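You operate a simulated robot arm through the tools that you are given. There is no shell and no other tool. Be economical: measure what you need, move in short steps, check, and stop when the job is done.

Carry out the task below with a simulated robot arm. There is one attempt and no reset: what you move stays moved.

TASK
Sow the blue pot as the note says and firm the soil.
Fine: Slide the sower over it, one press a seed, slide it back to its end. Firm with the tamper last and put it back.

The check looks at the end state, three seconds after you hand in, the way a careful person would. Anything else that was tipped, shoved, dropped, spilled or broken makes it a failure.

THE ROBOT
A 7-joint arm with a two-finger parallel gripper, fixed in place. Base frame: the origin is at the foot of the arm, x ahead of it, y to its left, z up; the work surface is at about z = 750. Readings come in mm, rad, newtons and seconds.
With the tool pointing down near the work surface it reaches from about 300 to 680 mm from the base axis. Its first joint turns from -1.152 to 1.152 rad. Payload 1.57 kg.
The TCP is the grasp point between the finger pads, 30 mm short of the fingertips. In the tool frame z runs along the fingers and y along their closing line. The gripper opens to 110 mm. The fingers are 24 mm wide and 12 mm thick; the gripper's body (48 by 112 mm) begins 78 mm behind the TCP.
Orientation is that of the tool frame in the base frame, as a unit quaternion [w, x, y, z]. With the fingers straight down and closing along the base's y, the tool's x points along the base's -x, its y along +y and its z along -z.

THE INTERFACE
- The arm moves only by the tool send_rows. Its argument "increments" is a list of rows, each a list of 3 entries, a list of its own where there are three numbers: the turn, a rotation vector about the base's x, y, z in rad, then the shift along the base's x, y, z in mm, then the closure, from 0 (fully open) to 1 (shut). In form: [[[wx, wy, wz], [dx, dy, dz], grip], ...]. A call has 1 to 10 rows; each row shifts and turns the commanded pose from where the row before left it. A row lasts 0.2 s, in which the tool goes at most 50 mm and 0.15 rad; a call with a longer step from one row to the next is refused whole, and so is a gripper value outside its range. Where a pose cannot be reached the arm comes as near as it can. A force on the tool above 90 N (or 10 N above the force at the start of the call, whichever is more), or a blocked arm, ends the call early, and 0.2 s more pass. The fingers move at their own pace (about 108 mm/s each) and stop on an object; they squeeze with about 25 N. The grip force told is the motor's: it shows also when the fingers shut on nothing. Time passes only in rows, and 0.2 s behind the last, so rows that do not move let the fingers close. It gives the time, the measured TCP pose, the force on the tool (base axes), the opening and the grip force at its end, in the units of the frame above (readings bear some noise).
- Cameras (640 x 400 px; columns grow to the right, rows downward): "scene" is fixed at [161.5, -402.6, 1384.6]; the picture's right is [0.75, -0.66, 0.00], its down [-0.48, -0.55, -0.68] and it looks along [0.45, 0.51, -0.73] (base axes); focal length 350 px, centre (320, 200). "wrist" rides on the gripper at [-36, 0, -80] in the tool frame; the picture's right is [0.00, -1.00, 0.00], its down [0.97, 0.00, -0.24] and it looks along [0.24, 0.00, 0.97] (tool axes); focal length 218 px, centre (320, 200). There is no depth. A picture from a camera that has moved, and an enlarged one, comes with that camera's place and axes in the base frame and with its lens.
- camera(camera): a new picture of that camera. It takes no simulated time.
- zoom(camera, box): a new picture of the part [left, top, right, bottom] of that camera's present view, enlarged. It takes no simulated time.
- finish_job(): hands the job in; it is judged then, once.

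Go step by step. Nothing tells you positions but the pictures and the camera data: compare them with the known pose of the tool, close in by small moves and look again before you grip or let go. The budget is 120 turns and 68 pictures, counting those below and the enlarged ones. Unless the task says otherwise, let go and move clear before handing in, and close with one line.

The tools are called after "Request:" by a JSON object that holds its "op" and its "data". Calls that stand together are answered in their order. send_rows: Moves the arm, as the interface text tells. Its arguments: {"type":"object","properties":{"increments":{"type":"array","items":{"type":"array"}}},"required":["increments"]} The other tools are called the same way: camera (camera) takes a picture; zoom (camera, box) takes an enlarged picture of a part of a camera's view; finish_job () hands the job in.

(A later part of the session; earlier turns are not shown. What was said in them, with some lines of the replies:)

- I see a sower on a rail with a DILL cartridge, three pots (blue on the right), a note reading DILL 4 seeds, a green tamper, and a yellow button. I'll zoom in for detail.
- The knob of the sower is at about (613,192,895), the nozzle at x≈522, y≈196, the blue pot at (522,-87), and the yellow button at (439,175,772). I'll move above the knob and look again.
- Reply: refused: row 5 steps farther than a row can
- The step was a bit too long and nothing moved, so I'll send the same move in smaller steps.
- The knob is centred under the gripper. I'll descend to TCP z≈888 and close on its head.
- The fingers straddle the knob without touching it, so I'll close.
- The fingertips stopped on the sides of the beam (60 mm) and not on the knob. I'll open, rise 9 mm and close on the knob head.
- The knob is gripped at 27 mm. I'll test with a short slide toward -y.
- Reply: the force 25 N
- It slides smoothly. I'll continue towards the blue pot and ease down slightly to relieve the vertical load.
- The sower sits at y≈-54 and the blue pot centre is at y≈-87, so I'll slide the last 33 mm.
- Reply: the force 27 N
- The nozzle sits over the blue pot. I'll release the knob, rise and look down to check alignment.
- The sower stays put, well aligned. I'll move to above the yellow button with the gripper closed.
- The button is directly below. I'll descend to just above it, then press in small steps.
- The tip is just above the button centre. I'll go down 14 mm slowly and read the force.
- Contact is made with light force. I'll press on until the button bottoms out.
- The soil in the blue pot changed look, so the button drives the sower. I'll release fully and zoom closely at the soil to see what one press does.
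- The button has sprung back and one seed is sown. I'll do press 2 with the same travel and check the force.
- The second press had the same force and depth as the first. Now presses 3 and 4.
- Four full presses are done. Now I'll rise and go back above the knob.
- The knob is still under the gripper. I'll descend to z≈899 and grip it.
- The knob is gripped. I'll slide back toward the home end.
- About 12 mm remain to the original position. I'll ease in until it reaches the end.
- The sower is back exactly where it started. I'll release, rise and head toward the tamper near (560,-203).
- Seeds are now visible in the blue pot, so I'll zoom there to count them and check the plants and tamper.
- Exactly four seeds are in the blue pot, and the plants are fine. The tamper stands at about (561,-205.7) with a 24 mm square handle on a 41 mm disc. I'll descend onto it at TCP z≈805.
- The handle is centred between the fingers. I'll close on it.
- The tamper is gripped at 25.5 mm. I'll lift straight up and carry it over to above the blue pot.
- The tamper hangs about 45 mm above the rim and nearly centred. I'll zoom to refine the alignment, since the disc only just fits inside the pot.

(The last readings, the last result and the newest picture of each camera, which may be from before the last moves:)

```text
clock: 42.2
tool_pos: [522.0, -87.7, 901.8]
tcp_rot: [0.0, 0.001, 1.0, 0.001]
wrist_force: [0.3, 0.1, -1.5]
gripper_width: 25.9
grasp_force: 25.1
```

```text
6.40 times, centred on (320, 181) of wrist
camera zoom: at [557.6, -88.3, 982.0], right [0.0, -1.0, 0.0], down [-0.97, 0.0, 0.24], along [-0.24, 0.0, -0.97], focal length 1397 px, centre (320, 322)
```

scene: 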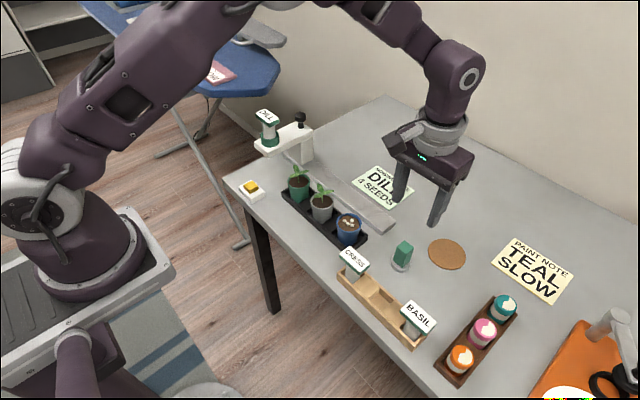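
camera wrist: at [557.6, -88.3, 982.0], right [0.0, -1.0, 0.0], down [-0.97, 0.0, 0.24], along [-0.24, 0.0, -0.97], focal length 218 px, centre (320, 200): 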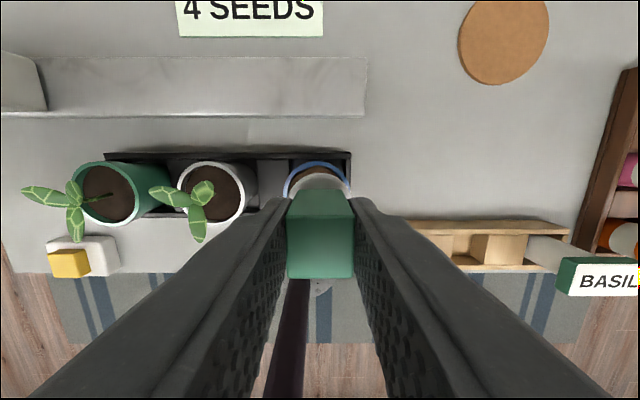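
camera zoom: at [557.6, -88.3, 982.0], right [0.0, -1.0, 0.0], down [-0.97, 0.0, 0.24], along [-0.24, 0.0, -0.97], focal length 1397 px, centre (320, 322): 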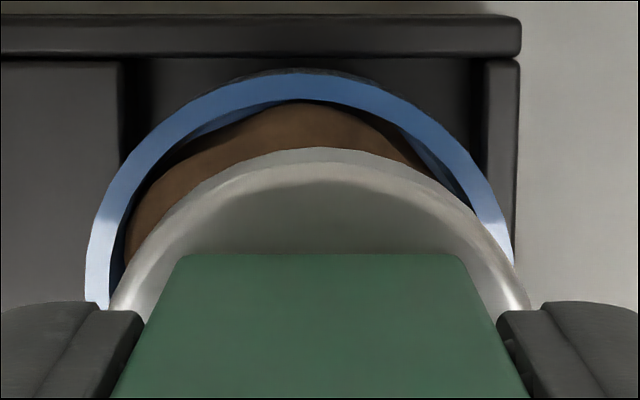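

The pot centre is about 2.5 mm further in +y and 1.5 mm less in x than the tamper. I'll correct and lower to about 10 mm above the rim.

Request:
{"op": "send_rows", "data": {"increments": [[[0, 0, 0], [-1.5, 2.5, 0], 0.9], [[0, 0, 0], [0, 0, -12], 0.9], [[0, 0, 0], [0, 0, -12], 0.9], [[0, 0, 0], [0, 0, -10], 0.9], [[0, 0, 0], [0, 0, 0], 0.9], [[0, 0, 0], [0, 0, 0], 0.9]]}}

Request:
{"op": "zoom", "data": {"camera": "scene", "box": [325, 200, 373, 230]}}

Request:
{"op": "zoom", "data": {"camera": "wrist", "box": [270, 150, 370, 212]}}

```text
clock: 43.6
tool_pos: [521.6, -84.7, 869.3]
tcp_rot: [0.0, 0.0, 1.0, 0.001]
wrist_force: [-0.3, 0.5, -1.6]
gripper_width: 25.7
grasp_force: 24.9
```

```text
13.33 times, centred on (349, 215) of scene
camera zoom: at [161.5, -402.6, 1384.6], right [0.75, -0.66, 0.0], down [-0.48, -0.55, -0.68], along [0.45, 0.51, -0.73], focal length 4667 px, centre (-67, 0)
```

zoom: 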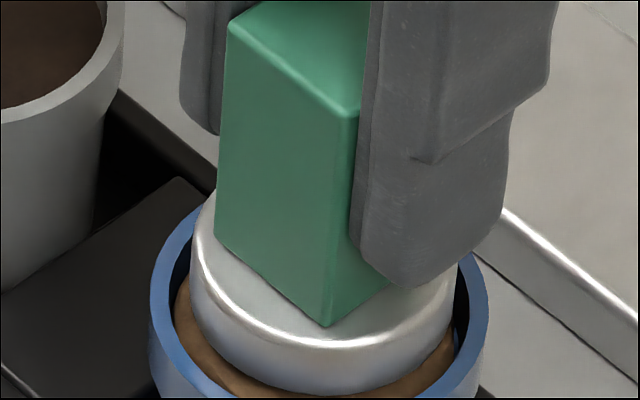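

```text
6.40 times, centred on (320, 181) of wrist
camera zoom: at [556.7, -85.6, 948.7], right [0.0, -1.0, 0.0], down [-0.97, 0.0, 0.24], along [-0.24, 0.0, -0.97], focal length 1397 px, centre (320, 322)
```

zoom: 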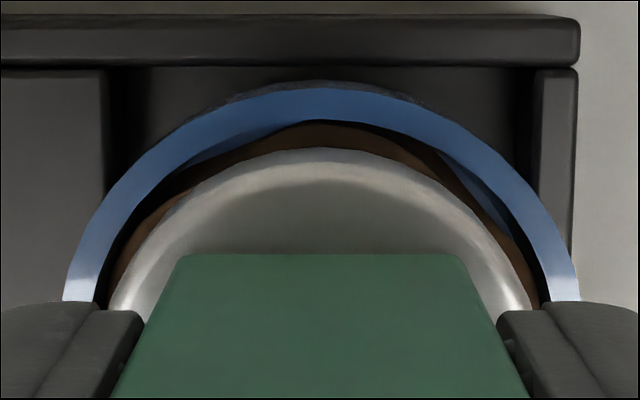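

Sideways the centring is right; x may be off by 1–2 mm. I'll shift -1 mm in x and lower 7 mm, then recheck at rim level.

Request:
{"op": "send_rows", "data": {"increments": [[[0, 0, 0], [-1, 0, 0], 0.9], [[0, 0, 0], [0, 0, -7], 0.9], [[0, 0, 0], [0, 0, 0], 0.9], [[0, 0, 0], [0, 0, 0], 0.9]]}}

Request:
{"op": "zoom", "data": {"camera": "scene", "box": [325, 208, 373, 238]}}

Request:
{"op": "zoom", "data": {"camera": "wrist", "box": [270, 150, 370, 212]}}

```text
clock: 44.6
tool_pos: [519.6, -84.7, 862.6]
tcp_rot: [0.0, 0.0, 1.0, 0.001]
wrist_force: [0.4, -1.0, -1.9]
gripper_width: 25.6
grasp_force: 24.8
```

```text
13.33 times, centred on (349, 223) of scene
camera zoom: at [161.5, -402.6, 1384.6], right [0.75, -0.66, 0.0], down [-0.48, -0.55, -0.68], along [0.45, 0.51, -0.73], focal length 4667 px, centre (-67, -107)
```

zoom: 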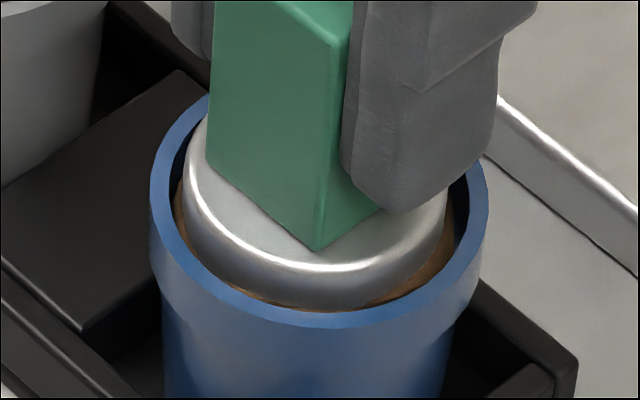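

```text
6.40 times, centred on (320, 181) of wrist
camera zoom: at [555.6, -85.3, 941.7], right [0.0, -1.0, 0.0], down [-0.97, 0.0, 0.24], along [-0.24, 0.0, -0.97], focal length 1397 px, centre (320, 322)
```

zoom: 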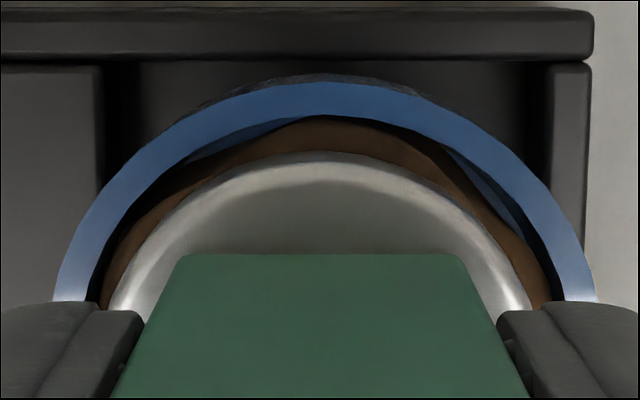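

The disc is entering the rim centred with no contact force. I'll lower in small steps until it meets the soil.

Request:
{"op": "send_rows", "data": {"increments": [[[0, 0, 0], [0, -0.4, -2], 0.9], [[0, 0, 0], [0, 0, -2], 0.9], [[0, 0, 0], [0, 0, 0], 0.9]]}}

Request:
{"op": "zoom", "data": {"camera": "scene", "box": [325, 208, 373, 238]}}

```text
clock: 45.4
tool_pos: [520.3, -85.4, 857.4]
tcp_rot: [0.002, 0.0, 1.0, 0.0]
wrist_force: [3.0, 0.5, 17.1]
gripper_width: 25.6
grasp_force: 25.2
```

```text
13.33 times, centred on (349, 223) of scene
camera zoom: at [161.3, -402.5, 1384.7], right [0.75, -0.66, 0.0], down [-0.48, -0.55, -0.68], along [0.45, 0.51, -0.73], focal length 4667 px, centre (-67, -107)
```

zoom: 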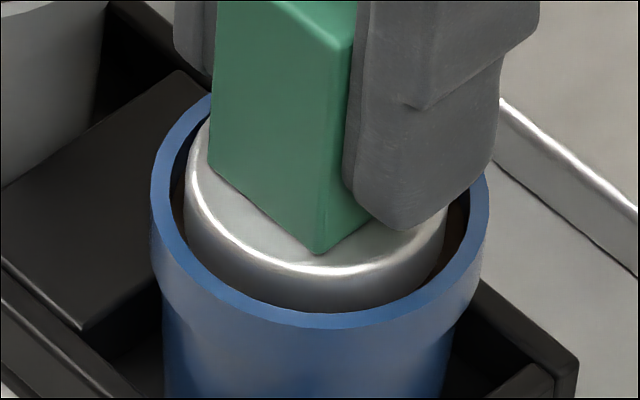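

The disc is inside the rim and on the soil, pressing with 17 N. I'll press slightly more and hold, watching the force.

Request:
{"op": "send_rows", "data": {"increments": [[[0, 0, 0], [0, 0, -1.5], 0.9], [[0, 0, 0], [0, 0, 0], 0.9], [[0, 0, 0], [0, 0, 0], 0.9], [[0, 0, 0], [0, 0, 0], 0.9]]}}

```text
clock: 46.4
tool_pos: [519.9, -84.7, 854.9]
tcp_rot: [0.0, 0.0, 1.0, 0.0]
wrist_force: [0.8, 0.1, 17.0]
gripper_width: 25.7
grasp_force: 25.1
```

The force held at 17 N. I'll lift the tamper straight up and look at the soil.

Request:
{"op": "send_rows", "data": {"increments": [[[0, 0, 0], [0, 0, 5], 0.9], [[0, 0, 0], [0, 0, 10], 0.9], [[0, 0, 0], [0, 0, 20], 0.9], [[0, 0, 0], [0, 0, 20], 0.9], [[0, 0, 0], [0, 0, 0], 0.9]]}}

Request:
{"op": "zoom", "data": {"camera": "scene", "box": [300, 160, 396, 240]}}

```text
clock: 47.6
tool_pos: [519.7, -85.7, 910.0]
tcp_rot: [0.0, 0.001, 1.0, 0.0]
wrist_force: [0.2, -0.5, -1.7]
gripper_width: 25.6
grasp_force: 25.3
```

```text
5.00 times, centred on (348, 200) of scene
camera zoom: at [161.5, -402.6, 1384.6], right [0.75, -0.66, 0.0], down [-0.48, -0.55, -0.68], along [0.45, 0.51, -0.73], focal length 1750 px, centre (180, 200)
```

zoom: 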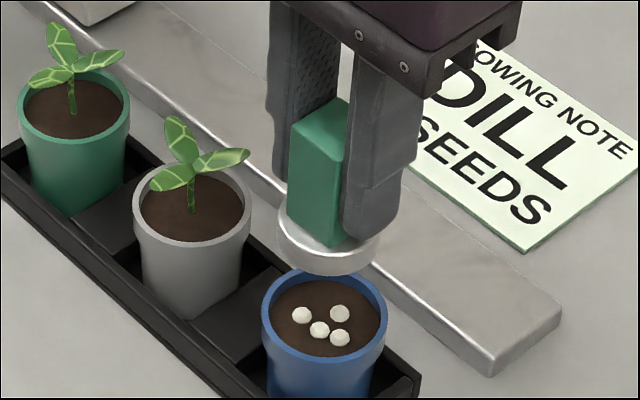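

The soil is now dark and firmed, with all four seeds in place. I'll carry the tamper back to its original spot.

Request:
{"op": "send_rows", "data": {"increments": [[[0, 0, 0], [10.5, -30, 0], 0.9], [[0, 0, 0], [10.5, -30, 0], 0.9], [[0, 0, 0], [10.5, -30, 0], 0.9], [[0, 0, 0], [10.5, -31, 0], 0.9], [[0, 0, 0], [0, 0, -35], 0.9], [[0, 0, 0], [0, 0, -35], 0.9], [[0, 0, 0], [0, 0, -20], 0.9], [[0, 0, 0], [0, 0, -8], 0.9], [[0, 0, 0], [0, 0, 0], 0.9]]}}

Request:
{"op": "zoom", "data": {"camera": "scene", "box": [350, 200, 450, 280]}}

```text
clock: 49.6
tool_pos: [561.6, -205.7, 810.4]
tcp_rot: [0.0, -0.001, 1.0, 0.001]
wrist_force: [-0.4, -0.6, -1.9]
gripper_width: 25.6
grasp_force: 25.0
```

```text
5.00 times, centred on (400, 240) of scene
camera zoom: at [161.5, -402.6, 1384.6], right [0.75, -0.66, 0.0], down [-0.48, -0.55, -0.68], along [0.45, 0.51, -0.73], focal length 1750 px, centre (-80, 0)
```

zoom: 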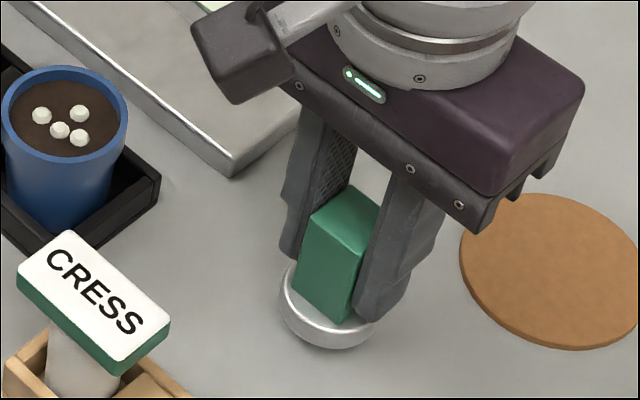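

The tamper is back over its spot and just above the table. I'll lower in 1–2 mm steps until it touches.

Request:
{"op": "send_rows", "data": {"increments": [[[0, 0, 0], [0, 0, -2], 0.9], [[0, 0, 0], [0, 0, -1.5], 0.9], [[0, 0, 0], [0, 0, -1], 0.9], [[0, 0, 0], [0, 0, 0], 0.9]]}}

```text
clock: 50.6
tool_pos: [561.7, -206.7, 807.7]
tcp_rot: [0.0, 0.0, 1.0, 0.0]
wrist_force: [0.1, 0.2, -1.3]
gripper_width: 25.8
grasp_force: 24.6
```

Request:
{"op": "send_rows", "data": {"increments": [[[0, 0, 0], [0, 0, -1], 0.9], [[0, 0, 0], [0, 0, -0.7], 0.9], [[0, 0, 0], [0, 0, 0], 0.9]]}}

Request:
{"op": "zoom", "data": {"camera": "scene", "box": [375, 225, 425, 275]}}

```text
clock: 51.4
tool_pos: [561.7, -207.1, 806.7]
tcp_rot: [-0.001, 0.0, 1.0, 0.001]
wrist_force: [0.9, 1.1, -2.3]
gripper_width: 25.5
grasp_force: 24.8
```

```text
8.00 times, centred on (400, 250) of scene
camera zoom: at [161.5, -402.6, 1384.6], right [0.75, -0.66, 0.0], down [-0.48, -0.55, -0.68], along [0.45, 0.51, -0.73], focal length 2800 px, centre (-320, -200)
```

zoom: 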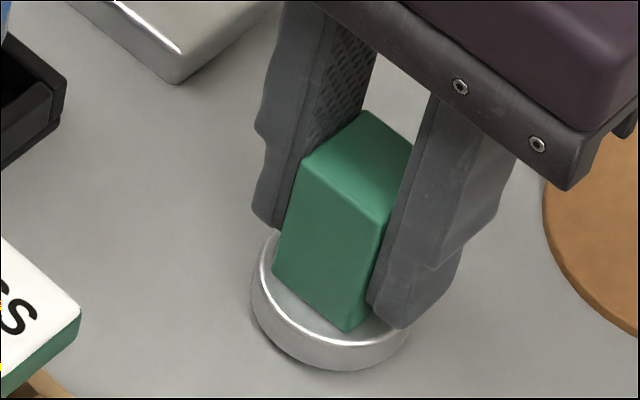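

It isn't touching yet; the tamper slipped up slightly in the grip while pressing. I'll go on down in small steps.

Request:
{"op": "send_rows", "data": {"increments": [[[0, 0, 0], [0, 0, -0.8], 0.9], [[0, 0, 0], [0, 0, -0.7], 0.9], [[0, 0, 0], [0, 0, 0], 0.9]]}}

```text
clock: 52.2
tool_pos: [562.4, -205.8, 804.8]
tcp_rot: [0.0, 0.0, 1.0, 0.0]
wrist_force: [0.3, -0.3, -1.4]
gripper_width: 25.9
grasp_force: 24.8
```

Request:
{"op": "send_rows", "data": {"increments": [[[0, 0, 0], [0, 0, -0.8], 0.9], [[0, 0, 0], [0, 0, -0.7], 0.9], [[0, 0, 0], [0, 0, 0], 0.9]]}}

```text
clock: 53.0
tool_pos: [561.4, -204.7, 803.4]
tcp_rot: [0.0, 0.0, 1.0, 0.001]
wrist_force: [-0.5, 1.0, -1.8]
gripper_width: 25.8
grasp_force: 25.2
```

Request:
{"op": "send_rows", "data": {"increments": [[[0, 0, 0], [0, 0, -0.8], 0.9], [[0, 0, 0], [0, 0, -0.7], 0.9], [[0, 0, 0], [0, 0, 0], 0.9]]}}

Request:
{"op": "zoom", "data": {"camera": "scene", "box": [375, 225, 425, 275]}}

```text
clock: 53.8
tool_pos: [561.1, -205.6, 802.2]
tcp_rot: [0.0, 0.0, 1.0, 0.0]
wrist_force: [-0.3, 0.4, -1.6]
gripper_width: 25.6
grasp_force: 24.8
```

```text
8.00 times, centred on (400, 250) of scene
camera zoom: at [161.5, -402.6, 1384.6], right [0.75, -0.66, 0.0], down [-0.48, -0.55, -0.68], along [0.45, 0.51, -0.73], focal length 2800 px, centre (-320, -200)
```

zoom: 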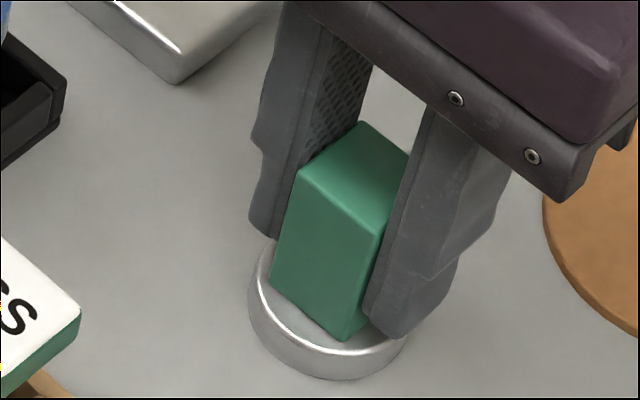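

Near contact, though the tamper seems slightly tilted in the grip. I'll check with the wrist camera.

Request:
{"op": "zoom", "data": {"camera": "wrist", "box": [240, 150, 400, 300]}}

```text
2.67 times, centred on (320, 225) of wrist
camera zoom: at [596.7, -206.8, 881.7], right [0.0, -1.0, 0.0], down [-0.97, 0.0, 0.24], along [-0.24, 0.0, -0.97], focal length 582 px, centre (320, 133)
```

zoom: 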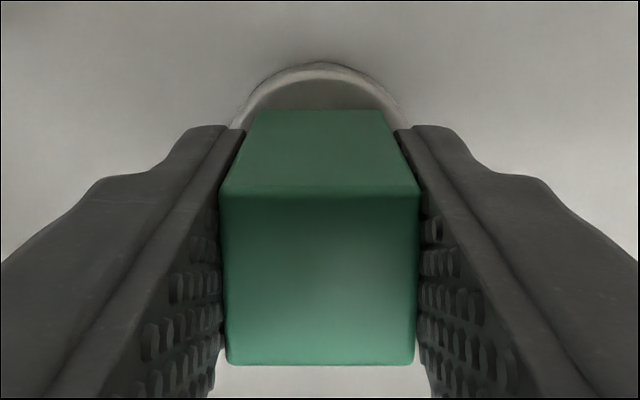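

There is no significant tilt. I'll continue down gently.

Request:
{"op": "send_rows", "data": {"increments": [[[0, 0, 0], [0, 0, -0.8], 0.9], [[0, 0, 0], [0, 0, -0.7], 0.9], [[0, 0, 0], [0, 0, 0], 0.9]]}}

```text
clock: 54.6
tool_pos: [560.4, -206.2, 800.9]
tcp_rot: [0.0, 0.0, 1.0, 0.0]
wrist_force: [-4.4, 2.6, 12.0]
gripper_width: 25.9
grasp_force: 24.6
```

Contact with the table is made. I'll release, check, and rise.

Request:
{"op": "send_rows", "data": {"increments": [[[0, 0, 0], [0, 0, 0.4], 0.9], [[0, 0, 0], [0, 0, 0], 0.7], [[0, 0, 0], [0, 0, 0], 0.55], [[0, 0, 0], [0, 0, 0], 0.4], [[0, 0, 0], [0, 0, 25], 0.4], [[0, 0, 0], [0, 0, 45], 0.4], [[0, 0, 0], [0, 0, 45], 0.4], [[0, 0, 0], [0, 0, 45], 0.4], [[0, 0, 0], [0, 0, 0], 0.4]]}}

Request:
{"op": "camera", "data": {"camera": "scene"}}

Request:
{"op": "zoom", "data": {"camera": "scene", "box": [270, 160, 430, 280]}}

```text
clock: 56.6
tool_pos: [562.2, -206.4, 960.0]
tcp_rot: [0.0, 0.002, 1.0, -0.001]
wrist_force: [0.3, 0.5, 0.1]
gripper_width: 66.0
grasp_force: 0.1
```

```text
15 pictures are left
```

scene: 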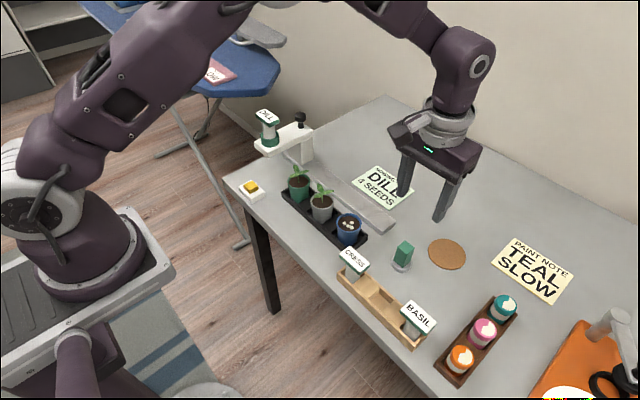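

```text
3.33 times, centred on (350, 220) of scene
camera zoom: at [161.5, -402.6, 1384.6], right [0.75, -0.66, 0.0], down [-0.48, -0.55, -0.68], along [0.45, 0.51, -0.73], focal length 1167 px, centre (220, 133)
```

zoom: 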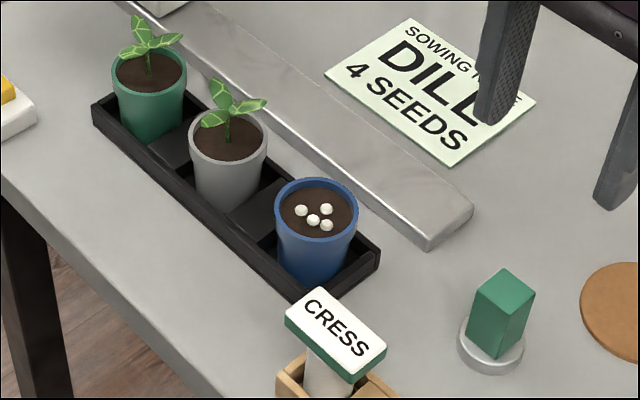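

The tamper is upright on its spot, the sower is at its end, and the firmed pot holds four seeds. Everything else is as it was, so I'm handing in.

Request:
{"op": "finish_job", "data": {}}

```text
The job is handed in.
```

The blue pot has its four dill seeds and firmed soil, the sower is back at its end, and the tamper is back on its spot.
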